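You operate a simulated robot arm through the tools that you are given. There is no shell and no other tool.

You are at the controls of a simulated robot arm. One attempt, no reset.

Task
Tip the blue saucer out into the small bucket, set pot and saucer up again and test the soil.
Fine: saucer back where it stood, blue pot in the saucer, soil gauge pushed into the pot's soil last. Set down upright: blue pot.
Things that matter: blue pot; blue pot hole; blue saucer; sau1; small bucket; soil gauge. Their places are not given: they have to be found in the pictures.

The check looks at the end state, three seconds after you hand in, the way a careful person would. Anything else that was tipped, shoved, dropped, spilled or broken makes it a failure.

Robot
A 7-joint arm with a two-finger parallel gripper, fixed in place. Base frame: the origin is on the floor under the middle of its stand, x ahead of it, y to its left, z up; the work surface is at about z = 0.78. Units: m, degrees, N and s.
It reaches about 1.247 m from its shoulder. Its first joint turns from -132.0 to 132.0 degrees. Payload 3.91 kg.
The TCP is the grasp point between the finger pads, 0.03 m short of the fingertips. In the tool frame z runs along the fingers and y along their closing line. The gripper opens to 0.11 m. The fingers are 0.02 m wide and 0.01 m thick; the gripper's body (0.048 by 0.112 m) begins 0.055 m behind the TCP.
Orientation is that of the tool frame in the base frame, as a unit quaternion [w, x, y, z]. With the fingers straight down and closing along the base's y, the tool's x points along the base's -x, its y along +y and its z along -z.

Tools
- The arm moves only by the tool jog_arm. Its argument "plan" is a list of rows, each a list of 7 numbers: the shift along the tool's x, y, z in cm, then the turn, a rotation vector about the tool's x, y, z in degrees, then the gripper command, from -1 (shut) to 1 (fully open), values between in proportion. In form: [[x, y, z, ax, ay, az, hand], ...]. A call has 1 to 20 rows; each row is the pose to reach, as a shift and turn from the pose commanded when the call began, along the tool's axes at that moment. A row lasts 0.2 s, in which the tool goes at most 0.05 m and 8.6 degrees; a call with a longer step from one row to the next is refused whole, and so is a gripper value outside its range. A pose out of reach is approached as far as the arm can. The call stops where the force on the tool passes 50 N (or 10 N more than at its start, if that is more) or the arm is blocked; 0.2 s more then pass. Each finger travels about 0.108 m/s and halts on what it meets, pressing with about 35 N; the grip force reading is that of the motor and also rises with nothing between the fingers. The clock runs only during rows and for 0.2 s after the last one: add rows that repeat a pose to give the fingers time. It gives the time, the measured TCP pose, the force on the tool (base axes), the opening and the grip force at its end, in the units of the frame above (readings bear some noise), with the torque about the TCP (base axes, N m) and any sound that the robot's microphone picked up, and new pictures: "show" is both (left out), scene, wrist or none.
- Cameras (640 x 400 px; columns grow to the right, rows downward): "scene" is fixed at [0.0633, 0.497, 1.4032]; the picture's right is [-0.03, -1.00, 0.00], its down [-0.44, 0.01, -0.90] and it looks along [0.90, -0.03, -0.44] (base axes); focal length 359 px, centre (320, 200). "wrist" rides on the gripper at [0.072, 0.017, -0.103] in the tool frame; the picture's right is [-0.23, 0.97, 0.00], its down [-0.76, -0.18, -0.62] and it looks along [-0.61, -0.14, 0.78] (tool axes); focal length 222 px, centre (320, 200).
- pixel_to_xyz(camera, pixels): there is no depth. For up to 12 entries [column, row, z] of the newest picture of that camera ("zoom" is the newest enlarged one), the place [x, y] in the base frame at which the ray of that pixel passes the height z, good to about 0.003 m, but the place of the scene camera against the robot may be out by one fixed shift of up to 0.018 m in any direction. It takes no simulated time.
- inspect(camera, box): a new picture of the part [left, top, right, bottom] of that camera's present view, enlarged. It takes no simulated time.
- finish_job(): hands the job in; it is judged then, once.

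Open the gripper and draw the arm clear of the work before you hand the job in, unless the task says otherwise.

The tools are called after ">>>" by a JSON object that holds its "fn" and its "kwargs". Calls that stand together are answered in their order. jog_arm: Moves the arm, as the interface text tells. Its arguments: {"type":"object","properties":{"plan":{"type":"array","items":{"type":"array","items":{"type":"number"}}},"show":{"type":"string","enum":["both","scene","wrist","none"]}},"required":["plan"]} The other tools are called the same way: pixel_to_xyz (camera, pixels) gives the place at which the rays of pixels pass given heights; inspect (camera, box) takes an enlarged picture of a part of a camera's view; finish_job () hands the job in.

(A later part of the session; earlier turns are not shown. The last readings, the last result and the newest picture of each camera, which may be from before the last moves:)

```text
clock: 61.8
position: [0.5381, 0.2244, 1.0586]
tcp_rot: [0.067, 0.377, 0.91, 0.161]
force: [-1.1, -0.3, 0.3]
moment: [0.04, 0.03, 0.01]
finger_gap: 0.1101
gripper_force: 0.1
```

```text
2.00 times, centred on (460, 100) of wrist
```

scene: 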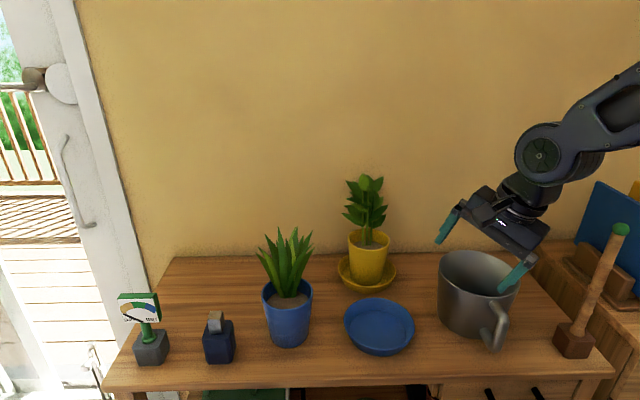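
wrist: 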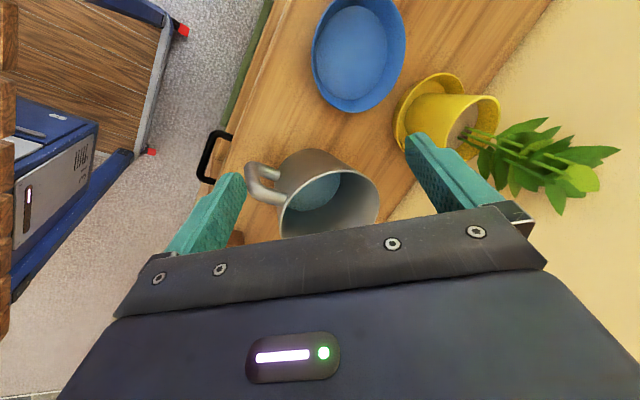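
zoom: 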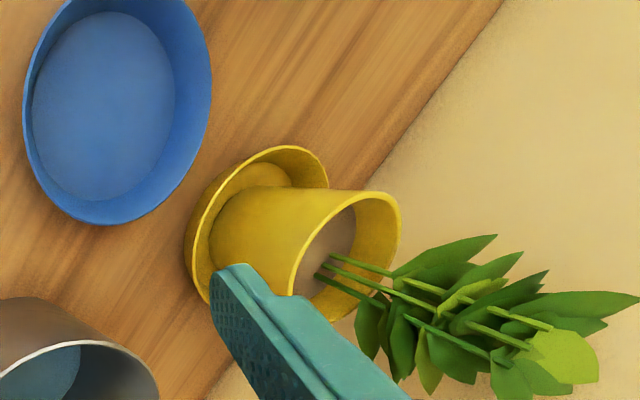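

The saucer is back and empty; the bucket holds the water. Next the pot: I'll grip it from the side with near-horizontal fingers coming from the near-right, camera on top. First I tilt the tool forward by 60° while moving left at height 1.05.

>>> {"fn": "jog_arm", "kwargs": {"plan": [[1.6, 0.3, 0.1, -6, 0, 0, 1], [3.2, 0.6, 0.2, -12, 0, 0, 1], [4.8, 0.9, 0.3, -18, 0, 0, 1], [6.4, 1.2, 0.4, -24, 0, 0, 1], [8, 1.5, 0.5, -30, 0, 0, 1], [9.6, 1.8, 0.7, -36, 0, 0, 1], [11.2, 2.1, 0.8, -42, 0, 0, 1], [12.8, 2.4, 0.9, -48, 0, 0, 1], [14.4, 2.7, 1.0, -54, 0, 0, 1], [15.9, 3, 1.1, -60, 0, 0, 1], [15.9, 3, 1.1, -60, 0, 0, 1]], "show": "both"}}

```text
clock: 64.4
position: [0.4681, 0.3969, 1.0934]
tcp_rot: [0.177, 0.342, 0.678, 0.626]
force: [0.5, 0.1, -0.8]
moment: [0.02, -0.02, -0.02]
finger_gap: 0.1099
gripper_force: 0.0
out of reach, approached as far as the arm can: row 3, 4, 5, 6, 7, 8, 9, 10, 11
stopped in row 11: the arm was blocked; the commanded pose is now the measured one
```

scene: 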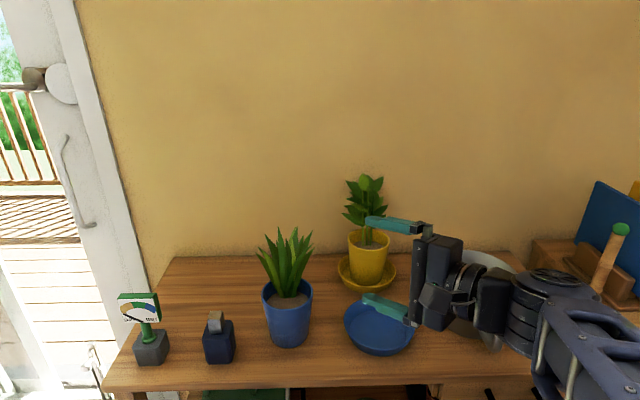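
wrist: 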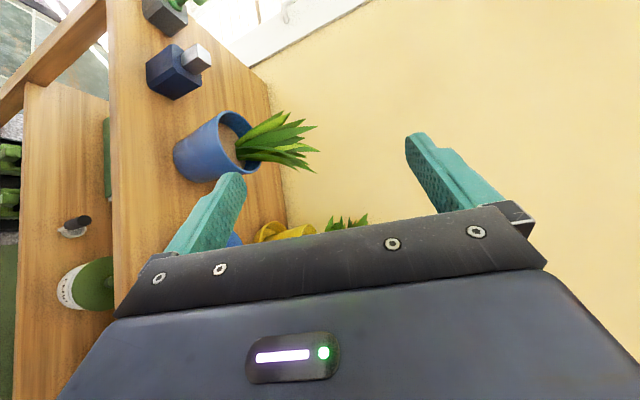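

The arm can't fold that close to its base in this orientation. I back out of this pose: return to the previous place and tilt back toward vertical.

>>> {"fn": "jog_arm", "kwargs": {"plan": [[-1.7, -0.1, -0.7, 6, 0, 0, 1], [-3.5, -0.3, -1.5, 12, 0, 0, 1], [-5.2, -0.4, -2.2, 18, 0, 0, 1], [-7, -0.6, -2.9, 24, 0, 0, 1], [-8.7, -0.7, -3.7, 30, 0, 0, 1], [-10.4, -0.8, -4.4, 36, 0, 0, 1], [-12.2, -1, -5.1, 42, 0, 0, 1], [-13.9, -1.1, -5.9, 48, 0, 0, 1], [-15.7, -1.3, -6.6, 54, 0, 0, 1], [-17.4, -1.4, -7.3, 60, 0, 0, 1], [-17.4, -1.4, -7.3, 66, 0, 0, 1], [-17.4, -1.4, -7.3, 72, 0, 0, 1], [-17.4, -1.4, -7.3, 78, 0, 0, 1], [-17.4, -1.4, -7.3, 78, 0, 0, 1]], "show": "both"}}

```text
clock: 67.4
position: [0.537, 0.2246, 1.0578]
tcp_rot: [-0.076, 0.376, 0.921, 0.059]
force: [-0.2, 0.4, -0.4]
moment: [0.05, -0.01, -0.01]
finger_gap: 0.11
gripper_force: 0.1
out of reach, approached as far as the arm can: row 1, 2
```

scene: 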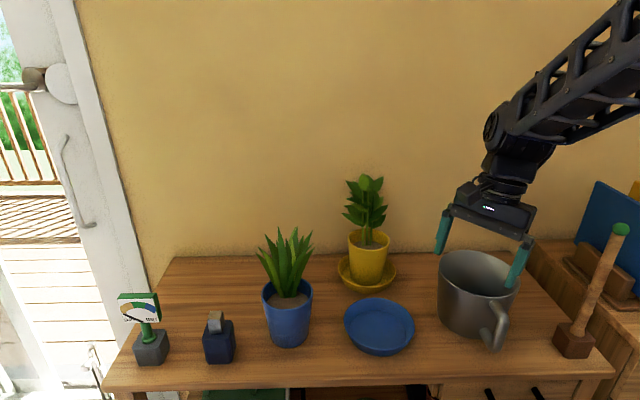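
wrist: 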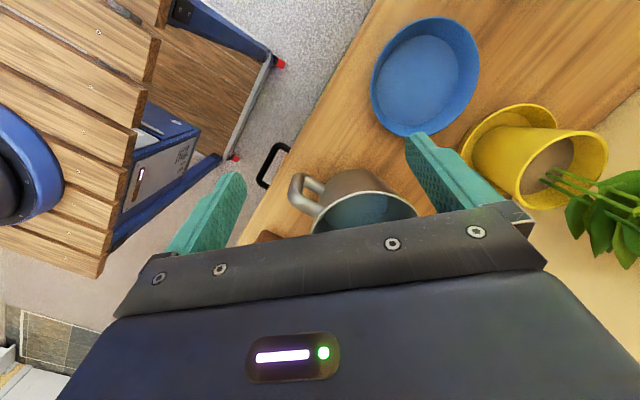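

Back in a free pose. I'll try to bring the tool into a rolled orientation (camera on the far side): first yaw by ~100° while moving to (0.48, 0.50, 1.12).

>>> {"fn": "jog_arm", "kwargs": {"plan": [[1.8, 1.2, -0.07, 0.9, -0.4, -7.6, 1], [3.7, 2.4, -0.15, 1.8, -0.8, -15.2, 1], [5.5, 3.6, -0.22, 2.6, -1.2, -22.8, 1], [7.4, 4.9, -0.29, 3.5, -1.6, -30.5, 1], [9.2, 6.1, -0.37, 4.4, -2.0, -38.1, 1], [11.1, 7.3, -0.44, 5.3, -2.4, -45.7, 1], [12.9, 8.5, -0.51, 6.1, -2.8, -53.3, 1], [14.8, 9.7, -0.58, 7.0, -3.2, -60.9, 1], [16.6, 10.9, -0.66, 7.9, -3.6, -68.5, 1], [18.5, 12.2, -0.73, 8.8, -4.0, -76.2, 1], [20.3, 13.4, -0.8, 9.6, -4.4, -83.8, 1], [22.2, 14.6, -0.88, 10.5, -4.8, -91.4, 1], [24, 15.8, -0.95, 11.4, -5.25, -99, 1], [24, 15.8, -0.95, 11.4, -5.25, -99, 1]], "show": "both"}}

```text
clock: 70.4
position: [0.4795, 0.4988, 1.1212]
tcp_rot: [0.002, -0.461, 0.888, 0.001]
force: [-0.1, 0.3, -0.1]
moment: [-0.04, -0.01, 0.02]
finger_gap: 0.1103
gripper_force: 0.0
```

scene: 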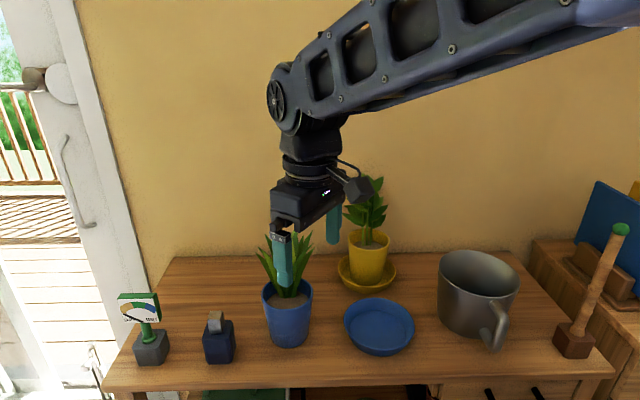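
wrist: 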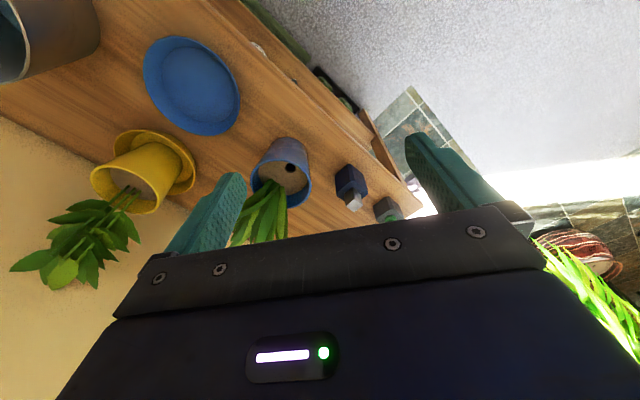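

ψ=55° reached. The pot is seen well here (283,170); I'll enlarge it to measure its rim and base.

>>> {"fn": "inspect", "kwargs": {"camera": "wrist", "box": [235, 120, 335, 220]}}

```text
4.00 times, centred on (285, 170) of wrist
```

zoom: 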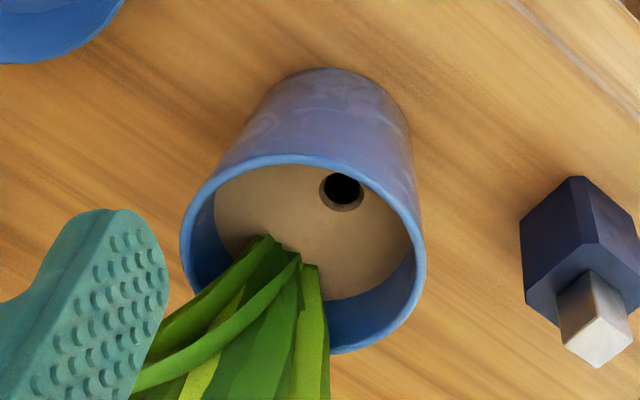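

>>> {"fn": "pixel_to_xyz", "kwargs": {"camera": "zoom", "pixels": [[180, 240, 0.885], [426, 270, 0.885], [285, 155, 0.885], [380, 185, 0.885], [215, 180, 0.885], [385, 335, 0.885], [180, 240, 0.9], [426, 270, 0.9], [285, 155, 0.9], [380, 185, 0.9], [342, 190, 0.863], [385, 335, 0.9]]}}

>>> {"fn": "pixel_to_xyz", "kwargs": {"camera": "zoom", "pixels": [[330, 68, 0.78], [262, 100, 0.78], [403, 115, 0.78], [295, 75, 0.78], [370, 78, 0.78], [530, 300, 0.78], [580, 178, 0.82], [275, 248, 0.863], [310, 268, 0.863]]}}

```text
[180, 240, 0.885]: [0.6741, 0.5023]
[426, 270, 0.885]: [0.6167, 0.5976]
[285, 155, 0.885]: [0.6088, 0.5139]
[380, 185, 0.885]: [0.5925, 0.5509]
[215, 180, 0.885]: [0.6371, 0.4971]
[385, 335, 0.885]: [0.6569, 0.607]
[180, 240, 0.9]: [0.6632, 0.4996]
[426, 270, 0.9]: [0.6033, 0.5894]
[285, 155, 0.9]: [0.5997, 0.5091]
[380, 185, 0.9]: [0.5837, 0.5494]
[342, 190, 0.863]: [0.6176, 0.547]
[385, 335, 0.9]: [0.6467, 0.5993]
```

```text
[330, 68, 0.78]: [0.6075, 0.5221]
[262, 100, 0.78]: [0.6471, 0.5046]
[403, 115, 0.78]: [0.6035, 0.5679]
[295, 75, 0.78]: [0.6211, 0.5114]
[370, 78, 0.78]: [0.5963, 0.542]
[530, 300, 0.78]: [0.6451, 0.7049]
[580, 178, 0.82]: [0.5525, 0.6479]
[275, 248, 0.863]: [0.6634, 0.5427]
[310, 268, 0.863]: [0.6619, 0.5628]
```

Pot estimate: axis ≈(0.645, 0.551), rim radius ≈0.055, hole ≈(0.617, 0.548, 0.865). I continue yawing (another −105° about the finger axis) to reach the camera-up orientation.

>>> {"fn": "jog_arm", "kwargs": {"plan": [[0, 0, 0, 0, 0, -8.1, 1], [0, 0, 0, 0, 0, -16.2, 1], [0, 0, 0, 0, 0, -24.3, 1], [0, 0, 0, 0, 0, -32.4, 1], [0, 0, 0, 0, 0, -40.5, 1], [0, 0, 0, 0, 0, -48.6, 1], [0, 0, 0, 0, 0, -56.7, 1], [0, 0, 0, 0, 0, -64.8, 1], [0, 0, 0, 0, 0, -72.9, 1], [0, 0, 0, 0, 0, -81, 1], [0, 0, 0, 0, 0, -89.1, 1], [0, 0, 0, 0, 0, -97.2, 1], [0, 0, 0, 0, 0, -105, 1], [0, 0, 0, 0, 0, -105, 1]], "show": "both"}}

```text
clock: 73.4
position: [0.4808, 0.4986, 1.1206]
tcp_rot: [-0.002, 0.985, -0.175, 0.0]
force: [-0.8, -0.1, 0.0]
moment: [-0.01, -0.01, 0.02]
finger_gap: 0.1101
gripper_force: 0.1
```

scene: 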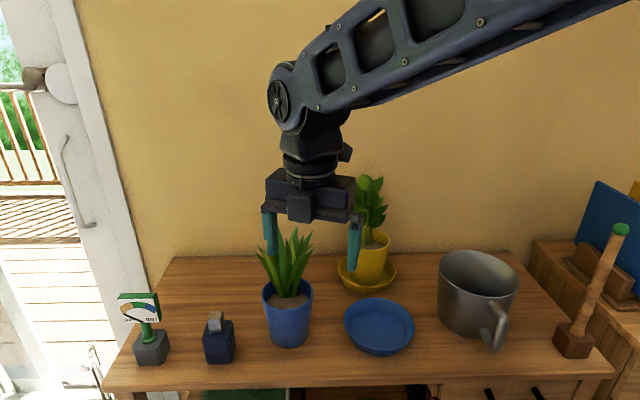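
wrist: 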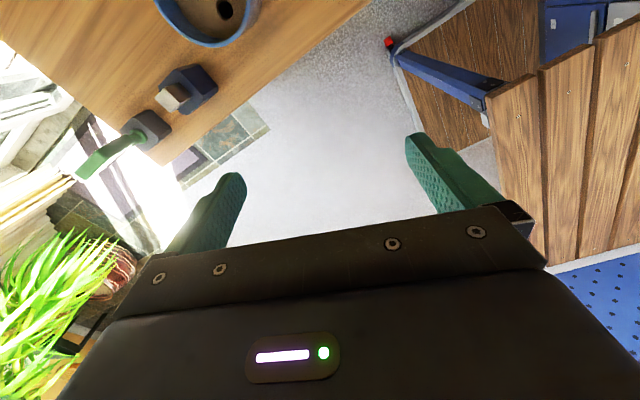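

The rolled orientation is reached without trouble. Now I pitch the fingers forward by 80° (to 10° below horizontal), moving to (0.48, 0.61, 1.02), in front-left of the pot.

>>> {"fn": "jog_arm", "kwargs": {"plan": [[-0.3, -0.9, 0.9, 0, 7.3, 0, 1], [-0.7, -1.9, 1.8, 0, 14.6, 0, 1], [-1.0, -2.8, 2.7, 0, 21.9, 0, 1], [-1.4, -3.8, 3.6, 0, 29.2, 0, 1], [-1.7, -4.7, 4.5, 0, 36.5, 0, 1], [-2.1, -5.6, 5.5, 0, 43.8, 0, 1], [-2.4, -6.6, 6.4, 0, 51.1, 0, 1], [-2.7, -7.5, 7.3, 0, 58.4, 0, 1], [-3.1, -8.5, 8.2, 0, 65.7, 0, 1], [-3.4, -9.4, 9.1, 0, 73, 0, 1], [-3.76, -10.34, 10, 0, 80, 0, 1], [-3.76, -10.34, 10, 0, 80, 0, 1]], "show": "both"}}

```text
clock: 76.0
position: [0.4806, 0.6096, 1.0217]
tcp_rot: [0.111, 0.754, -0.135, 0.634]
force: [0.4, -0.1, 0.2]
moment: [-0.03, 0.04, -0.02]
finger_gap: 0.1099
gripper_force: 0.1
```

scene: 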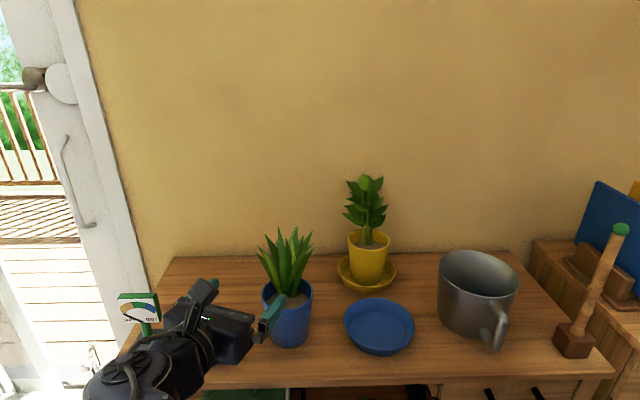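
wrist: 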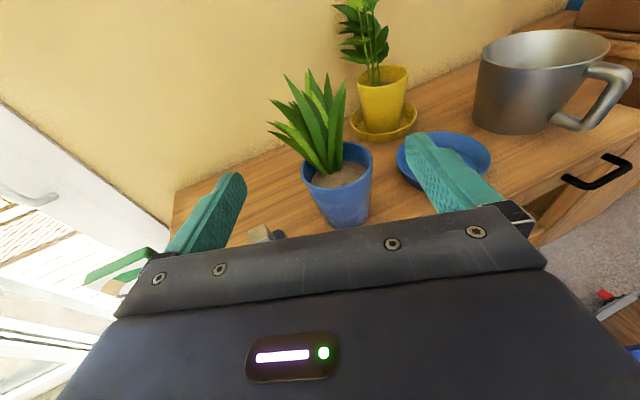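

The pot is visible between the fingers. I'll enlarge it for measuring.

>>> {"fn": "inspect", "kwargs": {"camera": "wrist", "box": [260, 130, 400, 235]}}

```text
3.81 times, centred on (330, 182) of wrist
```

zoom: 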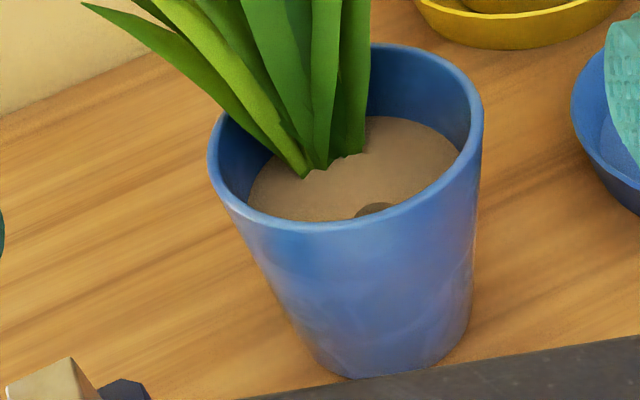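

>>> {"fn": "pixel_to_xyz", "kwargs": {"camera": "zoom", "pixels": [[208, 160, 0.885], [483, 110, 0.885], [310, 233, 0.885], [440, 60, 0.885], [410, 210, 0.885], [238, 213, 0.885], [375, 45, 0.885], [370, 378, 0.78], [325, 360, 0.78], [420, 366, 0.78], [466, 322, 0.78], [305, 340, 0.78]]}}

>>> {"fn": "pixel_to_xyz", "kwargs": {"camera": "zoom", "pixels": [[208, 160, 0.895], [483, 110, 0.895], [310, 233, 0.895], [440, 60, 0.895], [410, 210, 0.895], [238, 213, 0.895], [375, 45, 0.895]]}}

```text
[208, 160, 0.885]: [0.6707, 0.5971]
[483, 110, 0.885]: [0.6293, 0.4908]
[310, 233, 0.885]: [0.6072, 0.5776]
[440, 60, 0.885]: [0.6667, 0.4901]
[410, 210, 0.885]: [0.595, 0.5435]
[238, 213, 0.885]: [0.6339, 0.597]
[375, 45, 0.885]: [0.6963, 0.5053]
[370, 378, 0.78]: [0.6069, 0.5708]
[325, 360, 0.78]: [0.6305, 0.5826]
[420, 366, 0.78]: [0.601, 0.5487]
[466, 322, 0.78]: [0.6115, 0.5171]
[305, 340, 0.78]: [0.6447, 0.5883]
```

```text
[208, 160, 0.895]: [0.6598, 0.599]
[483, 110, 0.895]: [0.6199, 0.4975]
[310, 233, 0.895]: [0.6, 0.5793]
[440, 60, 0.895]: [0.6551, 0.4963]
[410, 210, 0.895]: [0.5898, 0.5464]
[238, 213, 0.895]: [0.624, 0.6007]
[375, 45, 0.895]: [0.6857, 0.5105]
```

Fits from two views give the pot axis at ≈(0.643, 0.547), rim z≈0.896 (R 0.054), base R 0.043. I descend to the standoff in front of it at grip height z≈0.836.

>>> {"fn": "jog_arm", "kwargs": {"plan": [[-3, 0.06, 0.56, 0, 0, 0, 1], [-6.2, 0.13, 1.16, 0, 0, 0, 1], [-9.4, 0.2, 1.77, 0, 0, 0, 1], [-12.6, 0.27, 2.37, 0, 0, 0, 1], [-15.7, 0.33, 2.95, 0, 0, 0, 1], [-18.3, 0.39, 3.44, 0, 0, 0, 1], [-18.3, 0.39, 3.44, 0, 0, 0, 1]], "show": "both"}}

>>> {"fn": "inspect", "kwargs": {"camera": "wrist", "box": [200, 80, 480, 240]}}

```text
clock: 77.6
position: [0.4811, 0.6074, 0.8345]
tcp_rot: [0.112, 0.754, -0.136, 0.633]
force: [0.2, 0.5, 0.5]
moment: [0.0, -0.04, -0.01]
finger_gap: 0.1099
gripper_force: 0.0
```

scene: 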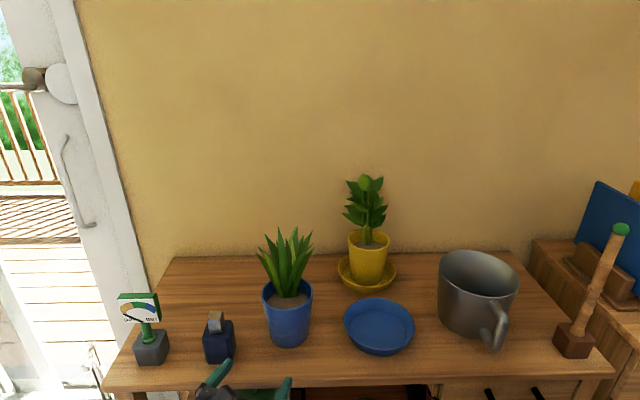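
wrist: 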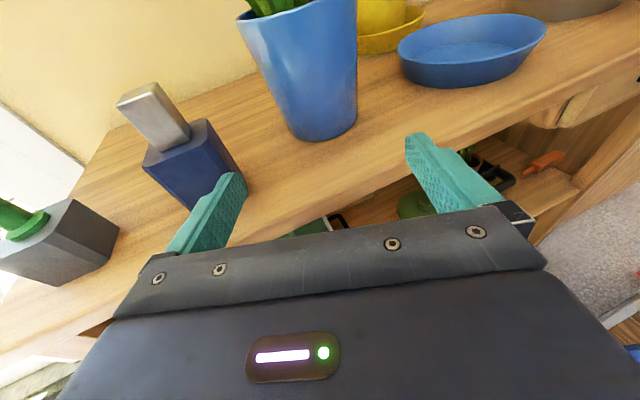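

```text
2.29 times, centred on (340, 160) of wrist
```

zoom: 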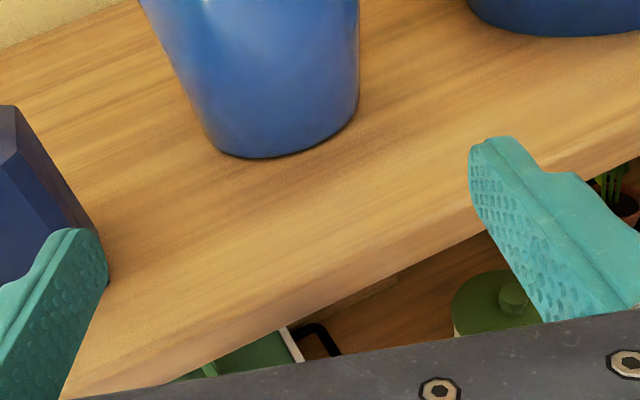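

Pot's base arc is visible (zoom (265,158)), and the bottle is on the left. I'll measure both from this close view.

>>> {"fn": "pixel_to_xyz", "kwargs": {"camera": "zoom", "pixels": [[265, 158, 0.78], [225, 149, 0.78], [310, 148, 0.78], [345, 128, 0.78], [205, 130, 0.78], [357, 110, 0.78], [108, 265, 0.78], [95, 230, 0.78], [15, 105, 0.83], [300, 330, 0.78]]}}

>>> {"fn": "pixel_to_xyz", "kwargs": {"camera": "wrist", "pixels": [[243, 172, 0.78], [208, 120, 0.83], [144, 163, 0.83], [175, 190, 0.78]]}}

```text
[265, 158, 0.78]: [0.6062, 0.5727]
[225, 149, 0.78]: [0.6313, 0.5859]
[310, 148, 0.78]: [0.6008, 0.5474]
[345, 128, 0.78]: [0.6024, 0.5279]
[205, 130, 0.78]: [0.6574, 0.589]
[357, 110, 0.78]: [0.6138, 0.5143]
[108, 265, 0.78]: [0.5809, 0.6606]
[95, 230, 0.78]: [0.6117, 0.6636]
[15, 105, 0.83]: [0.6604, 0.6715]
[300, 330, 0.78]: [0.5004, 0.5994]
```

```text
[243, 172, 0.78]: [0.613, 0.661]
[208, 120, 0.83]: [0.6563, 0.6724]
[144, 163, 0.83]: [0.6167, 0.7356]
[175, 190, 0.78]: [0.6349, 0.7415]
```

The base fit confirms the pot axis at (0.644, 0.547); the bottle's near face is at y≈0.66, leaving ~2 cm. I advance 10 cm toward the pot and check alignment.

>>> {"fn": "jog_arm", "kwargs": {"plan": [[0.34, 0.01, 2, 0, 0, 0, 1], [0.75, 0.02, 4.4, 0, 0, 0, 1], [1.16, 0.03, 6.8, 0, 0, 0, 1], [1.5, 0.04, 8.8, 0, 0, 0, 1], [1.67, 0.04, 9.8, 0, 0, 0, 1], [1.67, 0.04, 9.8, 0, 0, 0, 1]], "show": "both"}}

>>> {"fn": "inspect", "kwargs": {"camera": "wrist", "box": [160, 0, 520, 230]}}

>>> {"fn": "inspect", "kwargs": {"camera": "scene", "box": [190, 230, 350, 390]}}

```text
clock: 79.0
position: [0.5738, 0.5721, 0.8346]
tcp_rot: [0.111, 0.755, -0.135, 0.632]
force: [0.2, 0.4, -0.2]
moment: [0.01, -0.04, -0.01]
finger_gap: 0.1097
gripper_force: 0.0
```

scene: 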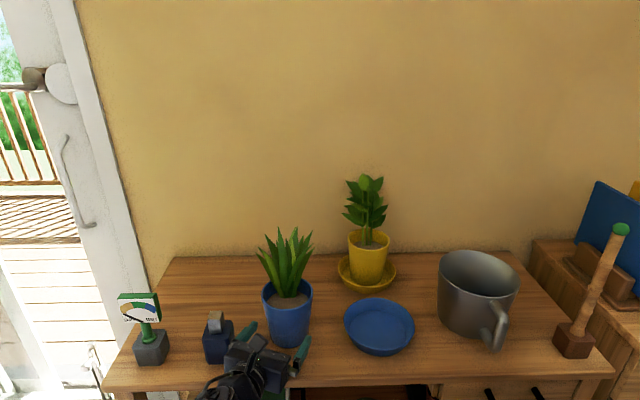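
wrist: 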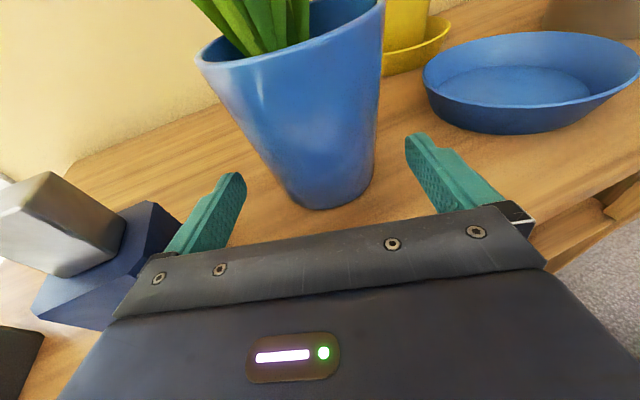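

```text
1.74 times, centred on (340, 115) of wrist
```

zoom: 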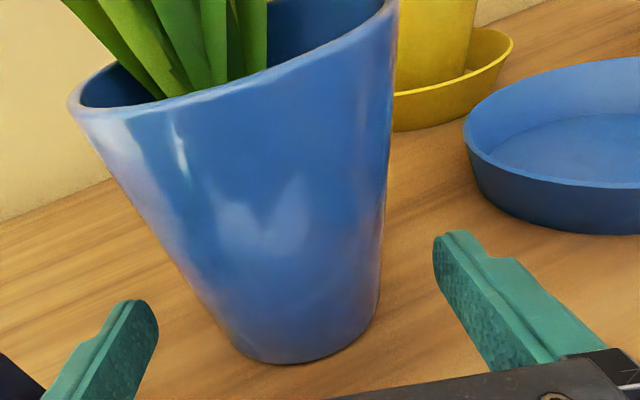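

```text
2.50 times, centred on (270, 310) of scene
```

zoom: 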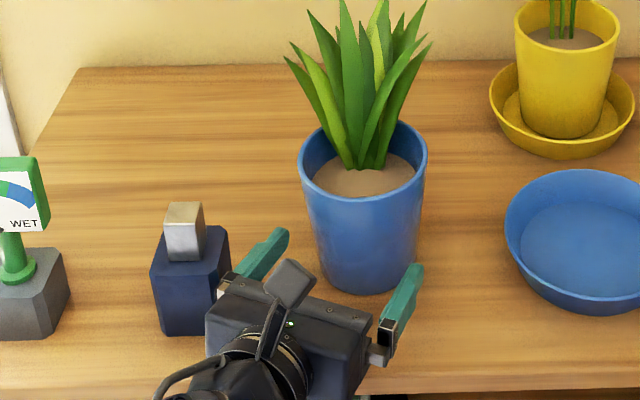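

Aligned, with the bottle clear of the gripper body. I advance the last 6 cm around the pot.

>>> {"fn": "jog_arm", "kwargs": {"plan": [[0.25, 0, 1.5, 0, 0, 0, 1], [0.5, -0.02, 3, 0, 0, 0, 1], [0.75, -0.04, 4.5, 0, 0, 0, 1], [0.92, -0.05, 5.5, 0, 0, 0, 1], [1.02, -0.06, 6.15, 0, 0, 0, 1], [1.02, -0.06, 6.15, 0, 0, 0, 1]], "show": "both"}}

>>> {"fn": "inspect", "kwargs": {"camera": "scene", "box": [190, 230, 350, 390]}}

```text
clock: 80.4
position: [0.6319, 0.55, 0.8336]
tcp_rot: [0.111, 0.755, -0.136, 0.632]
force: [-1.0, 1.0, 0.6]
moment: [0.02, 0.0, 0.02]
finger_gap: 0.1102
gripper_force: 0.1
```

scene: 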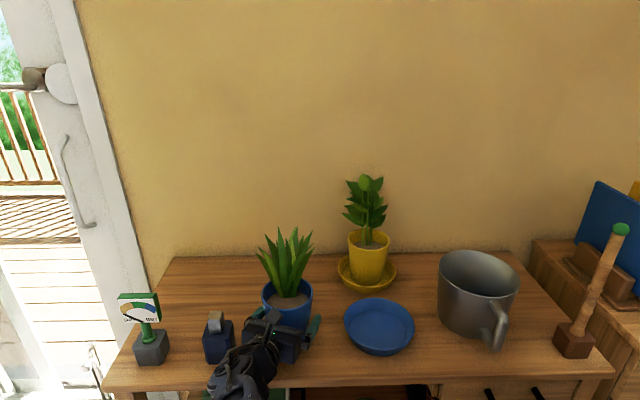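
wrist: 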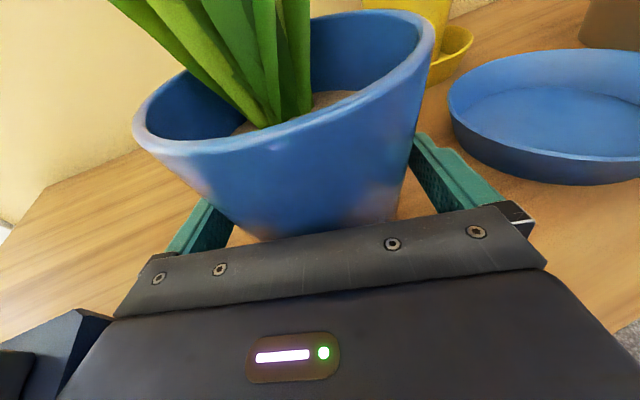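

```text
2.50 times, centred on (270, 310) of scene
```

zoom: 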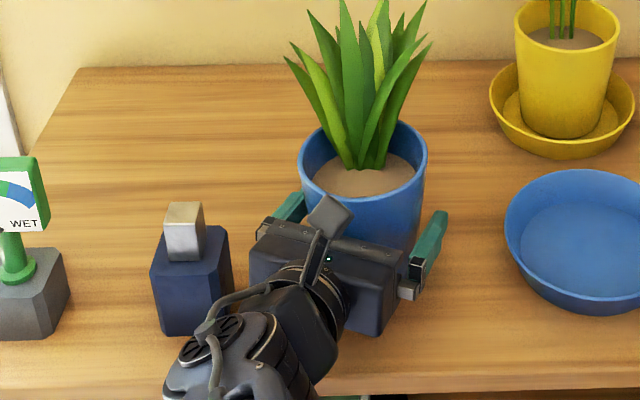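

The fingers straddle the pot with no contact force. I close gently in steps.

>>> {"fn": "jog_arm", "kwargs": {"plan": [[0, 0, 0, 0, 0, 0, 0.95], [0, 0, 0, 0, 0, 0, 0.9], [0, 0, 0, 0, 0, 0, 0.86], [0, 0, 0, 0, 0, 0, 0.82], [0, 0, 0, 0, 0, 0, 0.78], [0, 0, 0, 0, 0, 0, 0.74], [0, 0, 0, 0, 0, 0, 0.7], [0, 0, 0, 0, 0, 0, 0.6], [0, 0, 0, 0, 0, 0, 0.3], [0, 0, 0, 0, 0, 0, -0.2], [0, 0, 0, 0, 0, 0, -0.2]], "show": "both"}}

>>> {"fn": "inspect", "kwargs": {"camera": "scene", "box": [190, 230, 350, 390]}}

```text
clock: 82.8
position: [0.6332, 0.5507, 0.8334]
tcp_rot: [0.111, 0.754, -0.135, 0.633]
force: [-0.4, 5.9, 0.8]
moment: [0.08, -0.11, 0.2]
finger_gap: 0.1038
gripper_force: 34.4
```

scene: 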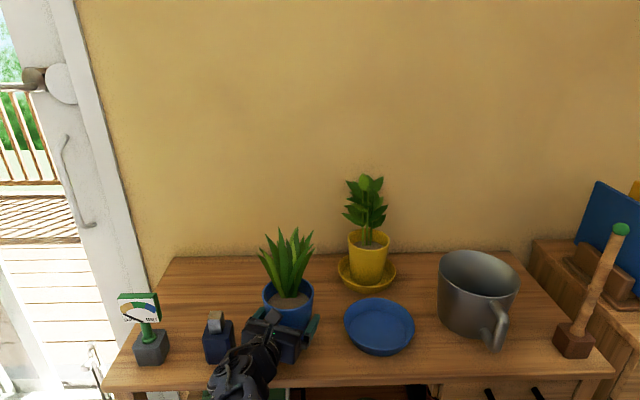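
wrist: 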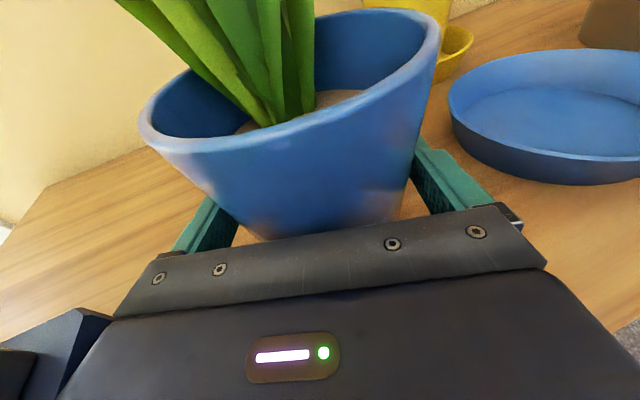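

```text
2.50 times, centred on (270, 310) of scene
```

zoom: 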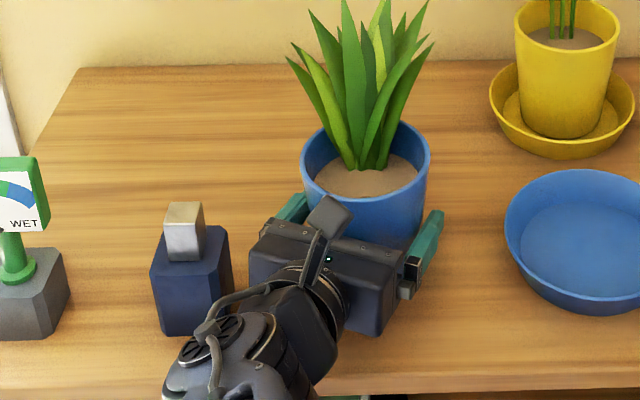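

Both pads are on the pot (gap 0.1038, 34 N). I lift 2.5 cm slowly and check.

>>> {"fn": "jog_arm", "kwargs": {"plan": [[0.4, 0, -0.07, 0, 0, 0, -0.5], [0.8, 0, -0.14, 0, 0, 0, -0.8], [1.3, 0, -0.22, 0, 0, 0, -0.8], [1.9, 0, -0.33, 0, 0, 0, -0.8], [2.5, 0, -0.43, 0, 0, 0, -0.8], [2.5, 0, -0.43, 0, 0, 0, -0.8]], "show": "both"}}

>>> {"fn": "inspect", "kwargs": {"camera": "scene", "box": [190, 230, 350, 390]}}

```text
clock: 84.2
position: [0.6336, 0.5507, 0.857]
tcp_rot: [0.112, 0.754, -0.136, 0.632]
force: [0.1, -0.5, -10.3]
moment: [0.03, 0.21, -0.02]
finger_gap: 0.104
gripper_force: 34.8
```

scene: 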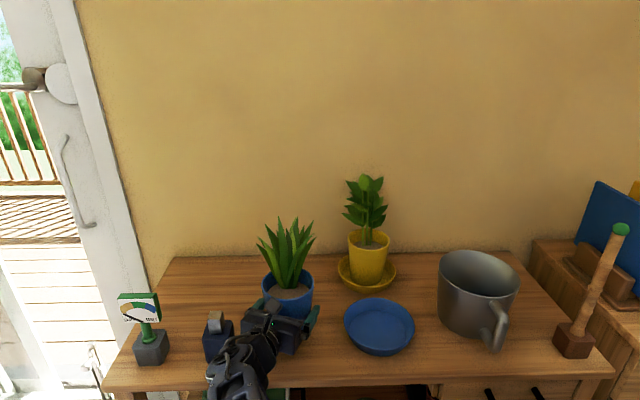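
wrist: 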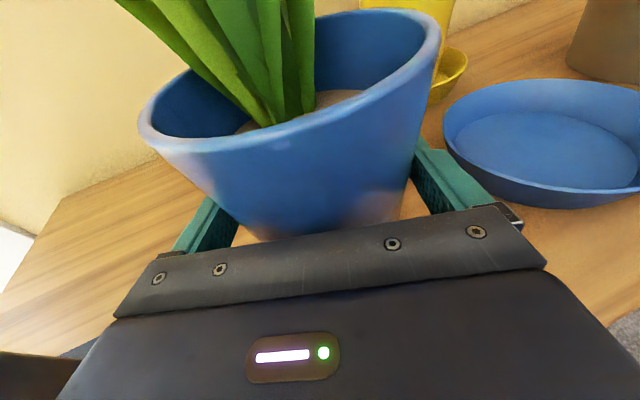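

```text
2.50 times, centred on (270, 310) of scene
```

zoom: 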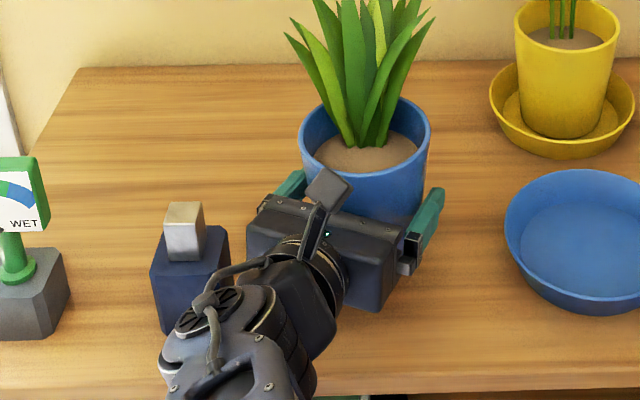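

The pot is held firmly (≈10 N, upright). I raise it 5 cm more and carry it level toward the saucer at (0.641, 0.3495).

>>> {"fn": "jog_arm", "kwargs": {"plan": [[0.9, 0, -0.16, 0, 0, 0, -0.8], [2.1, 0, -0.37, 0, 0, 0, -0.8], [3.5, 0, -0.62, 0, 0, 0, -0.8], [4.6, 0, -0.81, 0, 0, 0, -0.8], [4.97, 0.6, -0.67, 0, 0, 0, -0.8], [5.03, 1.9, -0.23, 0, 0, 0, -0.8], [5.14, 3.6, 0.35, 0, 0, 0, -0.8], [5.26, 5.5, 1.0, 0, 0, 0, -0.8], [5.39, 7.4, 1.65, 0, 0, 0, -0.8], [5.51, 9.3, 2.3, 0, 0, 0, -0.8], [5.63, 11.2, 2.95, 0, 0, 0, -0.8], [5.75, 13.1, 3.6, 0, 0, 0, -0.8], [5.88, 15, 4.25, 0, 0, 0, -0.8], [5.99, 16.7, 4.83, 0, 0, 0, -0.8], [6.08, 18, 5.27, 0, 0, 0, -0.8], [6.12, 18.67, 5.5, 0, 0, 0, -0.8], [6.12, 18.67, 5.5, 0, 0, 0, -0.8]], "show": "both"}}

>>> {"fn": "inspect", "kwargs": {"camera": "scene", "box": [290, 210, 470, 370]}}

```text
clock: 87.8
position: [0.6288, 0.3519, 0.909]
tcp_rot: [0.11, 0.755, -0.134, 0.633]
force: [-0.2, 0.8, -11.2]
moment: [0.06, 0.24, -0.01]
finger_gap: 0.1034
gripper_force: 34.8
```

scene: 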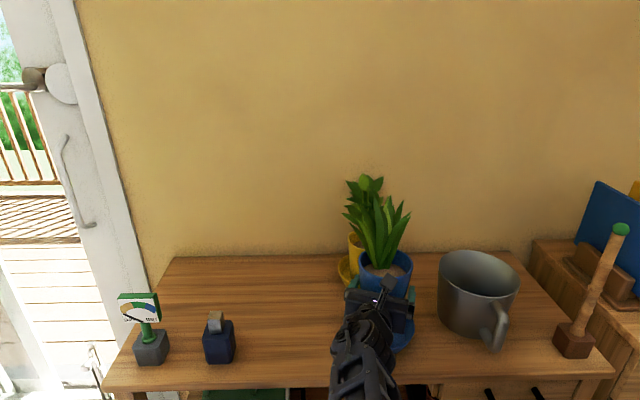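
wrist: 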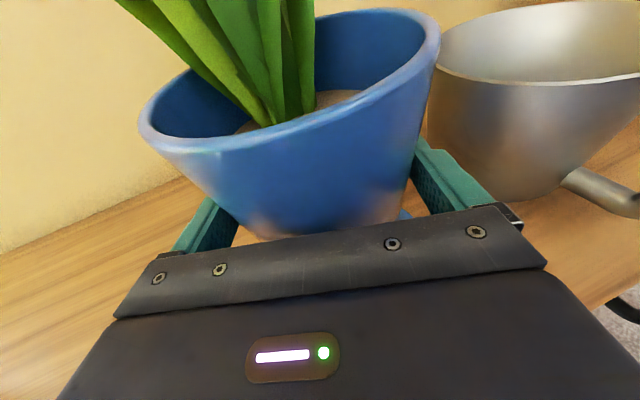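

```text
2.50 times, centred on (380, 290) of scene
```

zoom: 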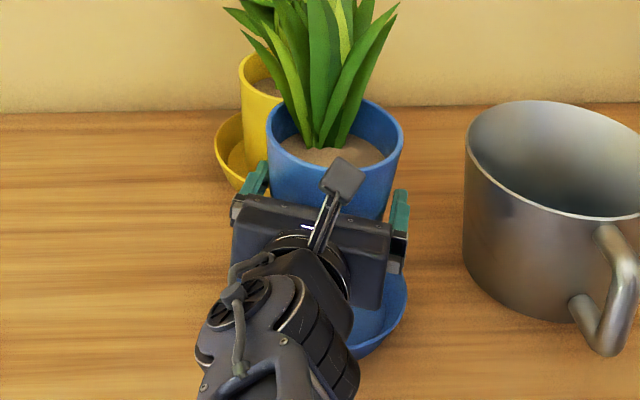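

I check the pot's place over the saucer through the scene camera: original pot rim centre (287,293.7), now (386,266), and saucer rim centre (379.8,323).

>>> {"fn": "inspect", "kwargs": {"camera": "scene", "box": [340, 230, 430, 300]}}

>>> {"fn": "pixel_to_xyz", "kwargs": {"camera": "scene", "pixels": [[287, 293.7, 0.896], [261.2, 295, 0.896], [313, 291.2, 0.896], [386, 266, 0.9716], [379.8, 323, 0.806]]}}

```text
5.71 times, centred on (385, 265) of scene
```

zoom: 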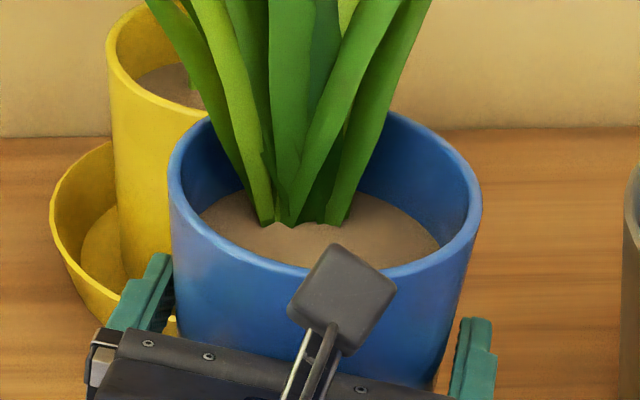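

```text
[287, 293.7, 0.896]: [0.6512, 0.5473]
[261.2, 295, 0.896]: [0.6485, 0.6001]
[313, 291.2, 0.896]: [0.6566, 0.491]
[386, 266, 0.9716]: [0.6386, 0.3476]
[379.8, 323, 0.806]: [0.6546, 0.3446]
```

Dead reckoning and the picture agree within a few mm that the pot axis is over the saucer's centre. I lower it to just above the saucer floor.

>>> {"fn": "jog_arm", "kwargs": {"plan": [[-0.9, -0.03, 0.3, 0, 0, 0, -0.8], [-2.1, -0.06, 0.5, 0, 0, 0, -0.8], [-3.4, -0.1, 0.8, 0, 0, 0, -0.8], [-4.6, -0.14, 1.0, 0, 0, 0, -0.8], [-5.6, -0.17, 1.25, 0, 0, 0, -0.8], [-6.1, -0.18, 1.33, 0, 0, 0, -0.8], [-6.1, -0.18, 1.33, 0, 0, 0, -0.8]], "show": "both"}}

>>> {"fn": "inspect", "kwargs": {"camera": "scene", "box": [320, 230, 450, 370]}}

```text
clock: 89.4
position: [0.6327, 0.3537, 0.8468]
tcp_rot: [0.112, 0.754, -0.135, 0.632]
force: [0.1, 0.5, -10.9]
moment: [0.02, 0.25, 0.01]
finger_gap: 0.1035
gripper_force: 35.1
```

scene: 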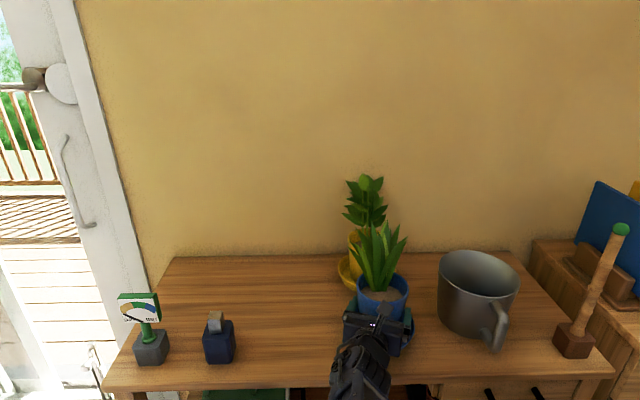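
wrist: 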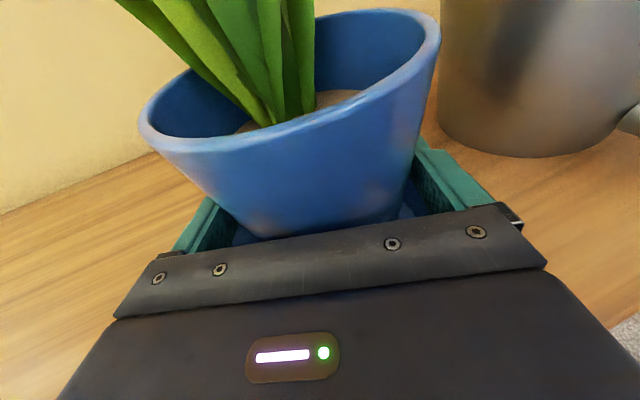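

```text
2.86 times, centred on (385, 300) of scene
```

zoom: 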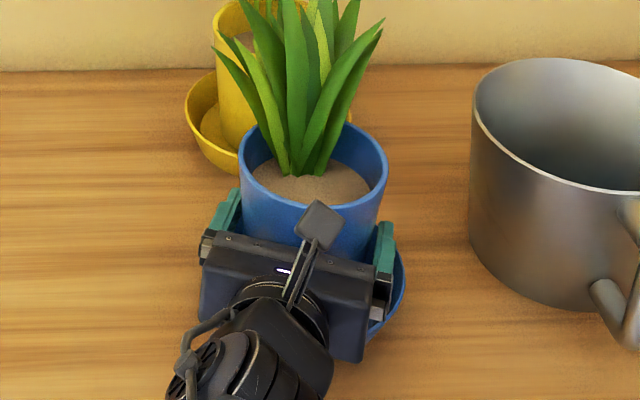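

The pot hangs about 1 cm above the floor of the saucer. I lower slowly, 7 mm more, watching the force.

>>> {"fn": "jog_arm", "kwargs": {"plan": [[-0.2, 0, 0.035, 0, 0, 0, -0.8], [-0.4, 0, 0.07, 0, 0, 0, -0.8], [-0.55, 0, 0.1, 0, 0, 0, -0.8], [-0.69, 0, 0.12, 0, 0, 0, -0.8], [-0.69, 0, 0.12, 0, 0, 0, -0.8]], "show": "none"}}

```text
clock: 90.4
position: [0.6336, 0.3535, 0.8438]
tcp_rot: [0.111, 0.752, -0.137, 0.635]
force: [-8.8, -1.6, 25.9]
moment: [0.68, 2.83, 0.3]
finger_gap: 0.1036
gripper_force: 35.4
stopped in row 4: the force on the tool passed its limit at 54 N (the readings are from after the stop); the commanded pose is now the measured one
```

Contact came early, with a torque that points to a touch about 6 cm behind the TCP. I stop and look closely.

>>> {"fn": "inspect", "kwargs": {"camera": "wrist", "box": [120, 60, 520, 310]}}

>>> {"fn": "inspect", "kwargs": {"camera": "scene", "box": [330, 270, 430, 360]}}

```text
1.60 times, centred on (320, 185) of wrist
```

zoom: 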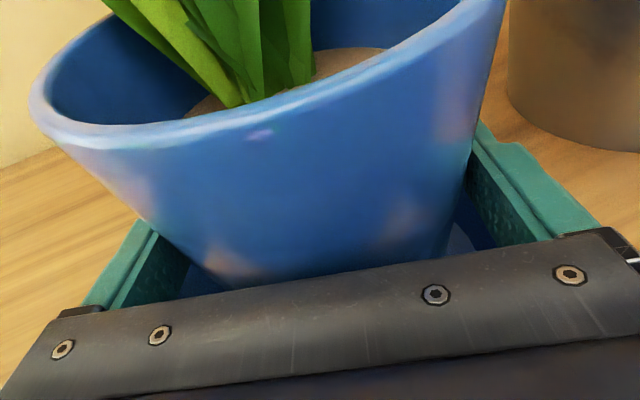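

```text
4.44 times, centred on (380, 315) of scene
```

zoom: 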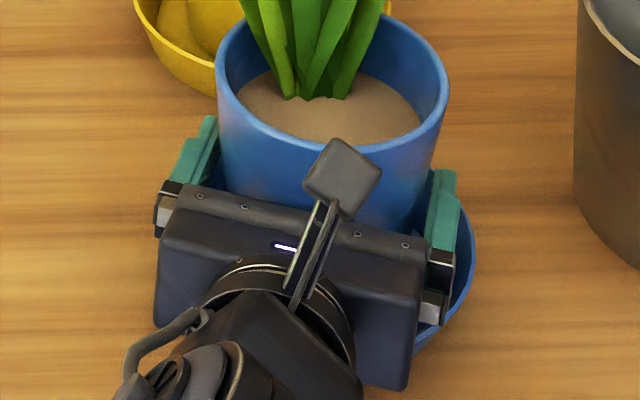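

The moment suggests the palm's underside may be on the saucer's near rim. I raise by 6 mm to relieve it and re-read.

>>> {"fn": "jog_arm", "kwargs": {"plan": [[0.2, 0, -0.035, 0, 0, 0, -0.8], [0.4, 0, -0.07, 0, 0, 0, -0.8], [0.6, 0, -0.1, 0, 0, 0, -0.8], [0.6, 0, -0.1, 0, 0, 0, -0.8]], "show": "both"}}

>>> {"fn": "inspect", "kwargs": {"camera": "scene", "box": [330, 270, 430, 360]}}

```text
clock: 91.4
position: [0.633, 0.3541, 0.8481]
tcp_rot: [0.111, 0.753, -0.136, 0.634]
force: [0.2, 0.5, -10.6]
moment: [0.06, 0.22, -0.01]
finger_gap: 0.1037
gripper_force: 35.1
```

scene: 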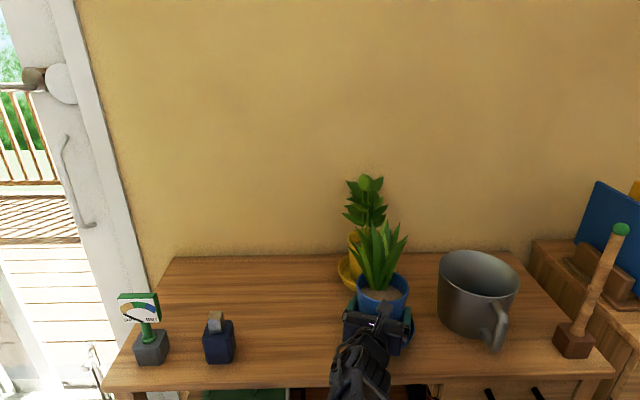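
wrist: 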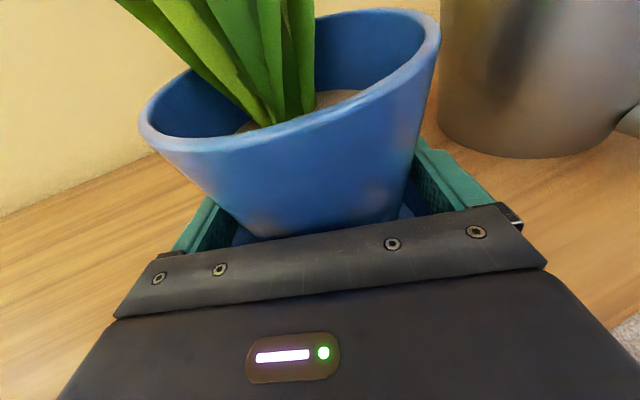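

```text
4.44 times, centred on (380, 315) of scene
```

zoom: 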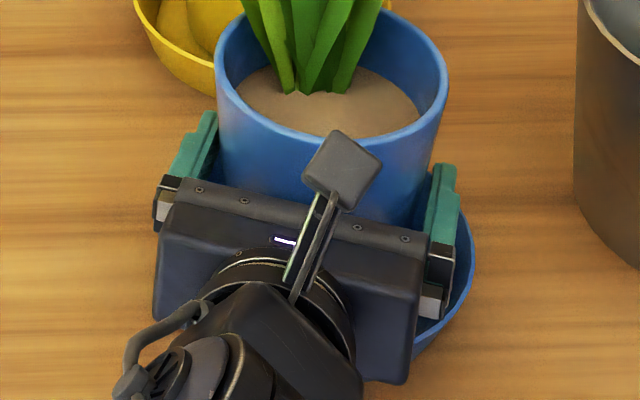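

Forces are back to normal and the saucer hasn't moved. I'll go down in very small steps to see where and how contact begins.

>>> {"fn": "jog_arm", "kwargs": {"plan": [[-0.15, 0, 0.026, 0, 0, 0, -0.8], [-0.3, 0, 0.052, 0, 0, 0, -0.8], [-0.3, 0, 0.052, 0, 0, 0, -0.8]], "show": "none"}}

>>> {"fn": "jog_arm", "kwargs": {"plan": [[-0.06, 0, 0.01, 0, 0, 0, -0.8], [-0.1, 0, 0.017, 0, 0, 0, -0.8], [-0.1, 0, 0.017, 0, 0, 0, -0.8]], "show": "none"}}

```text
clock: 92.2
position: [0.6335, 0.3548, 0.8466]
tcp_rot: [0.111, 0.754, -0.136, 0.633]
force: [-0.7, -0.4, -7.7]
moment: [0.03, 0.5, 0.03]
finger_gap: 0.1038
gripper_force: 35.3
```

```text
clock: 93.0
position: [0.6336, 0.3534, 0.8448]
tcp_rot: [0.11, 0.753, -0.135, 0.635]
force: [-2.5, 2.4, 6.3]
moment: [0.37, 1.41, -0.13]
finger_gap: 0.1036
gripper_force: 34.8
```

Contact begins near z≈0.8468 and acts about 6 cm behind the TCP, under the palm. I'll look at the gaps beside the palm in detail.

>>> {"fn": "jog_arm", "kwargs": {"plan": [[0.15, 0, -0.026, 0, 0, 0, -0.8], [0.3, 0, -0.052, 0, 0, 0, -0.8], [0.3, 0, -0.052, 0, 0, 0, -0.8]], "show": "both"}}

>>> {"fn": "inspect", "kwargs": {"camera": "wrist", "box": [140, 170, 300, 280]}}

>>> {"fn": "inspect", "kwargs": {"camera": "wrist", "box": [380, 120, 560, 280]}}

>>> {"fn": "inspect", "kwargs": {"camera": "scene", "box": [320, 290, 440, 400]}}

```text
clock: 93.8
position: [0.6338, 0.3533, 0.8482]
tcp_rot: [0.112, 0.753, -0.137, 0.633]
force: [0.2, 0.0, -10.6]
moment: [0.02, 0.2, -0.04]
finger_gap: 0.1032
gripper_force: 35.2
```

scene: 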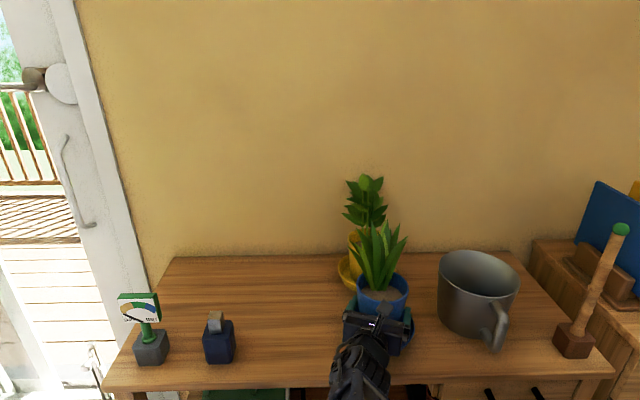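
wrist: 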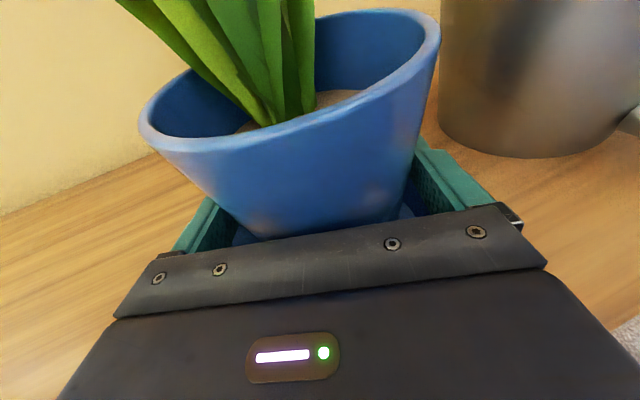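

```text
3.64 times, centred on (220, 225) of wrist
```

zoom: 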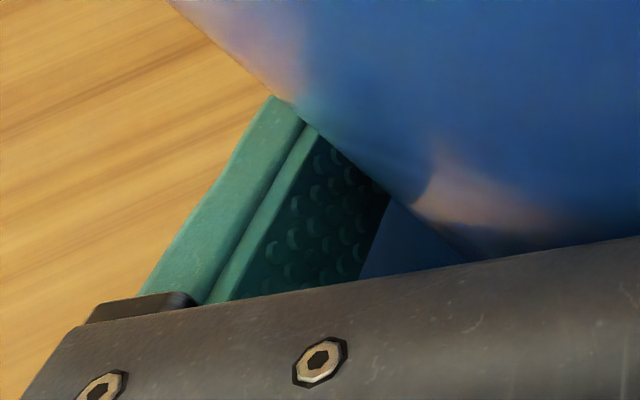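

```text
2.50 times, centred on (470, 200) of wrist
```

zoom: 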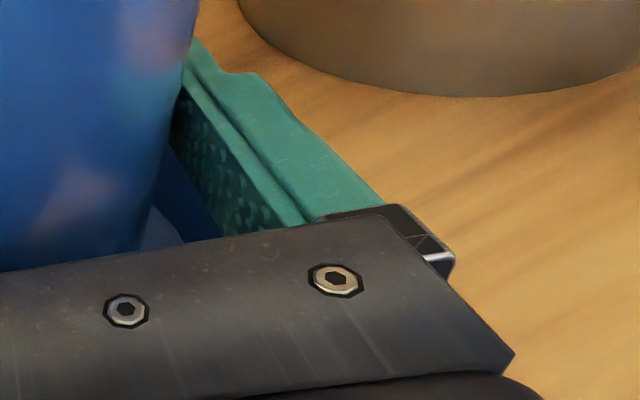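

```text
3.64 times, centred on (380, 345) of scene
```

zoom: 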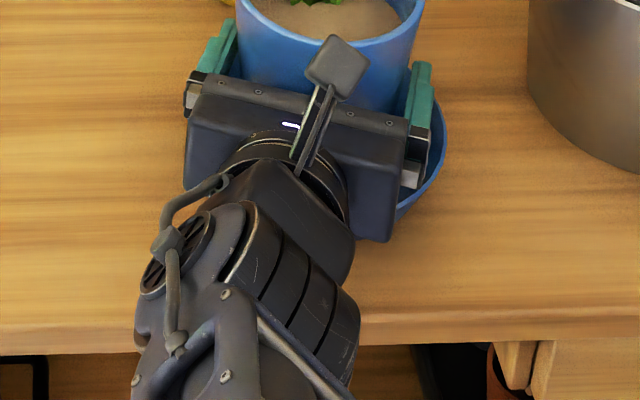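

The data fit the palm's lower edge resting on the saucer's near rim, so this grip is too low/flat to set the pot on the saucer floor. I'll measure where the pot axis lies relative to the gripper, then put the pot back on the bench to regrip with a steeper pitch.

>>> {"fn": "inspect", "kwargs": {"camera": "wrist", "box": [110, 0, 470, 225]}}

```text
1.78 times, centred on (290, 112) of wrist
```

zoom: 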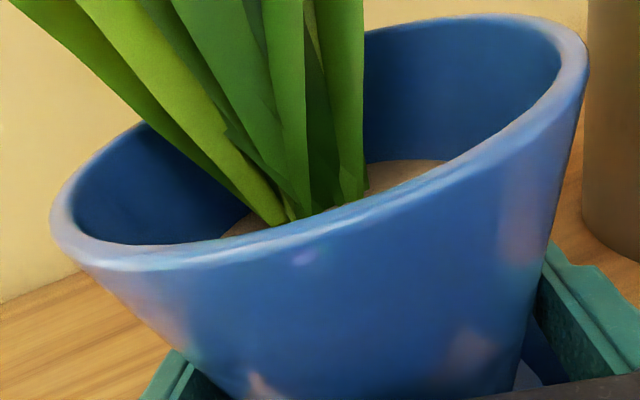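

>>> {"fn": "pixel_to_xyz", "kwargs": {"camera": "zoom", "pixels": [[50, 215, 0.911], [90, 262, 0.911], [180, 265, 0.911], [300, 243, 0.911], [420, 195, 0.911], [520, 135, 0.911], [588, 70, 0.911], [555, 30, 0.911], [450, 14, 0.911], [385, 25, 0.911]]}}

```text
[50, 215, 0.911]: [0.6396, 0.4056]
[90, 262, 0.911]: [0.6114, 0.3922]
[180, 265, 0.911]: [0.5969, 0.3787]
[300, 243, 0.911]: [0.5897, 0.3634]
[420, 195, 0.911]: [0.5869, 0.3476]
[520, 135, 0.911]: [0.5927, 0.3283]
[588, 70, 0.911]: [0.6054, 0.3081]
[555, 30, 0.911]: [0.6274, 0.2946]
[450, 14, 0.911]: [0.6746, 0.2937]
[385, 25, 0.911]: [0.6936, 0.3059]
```

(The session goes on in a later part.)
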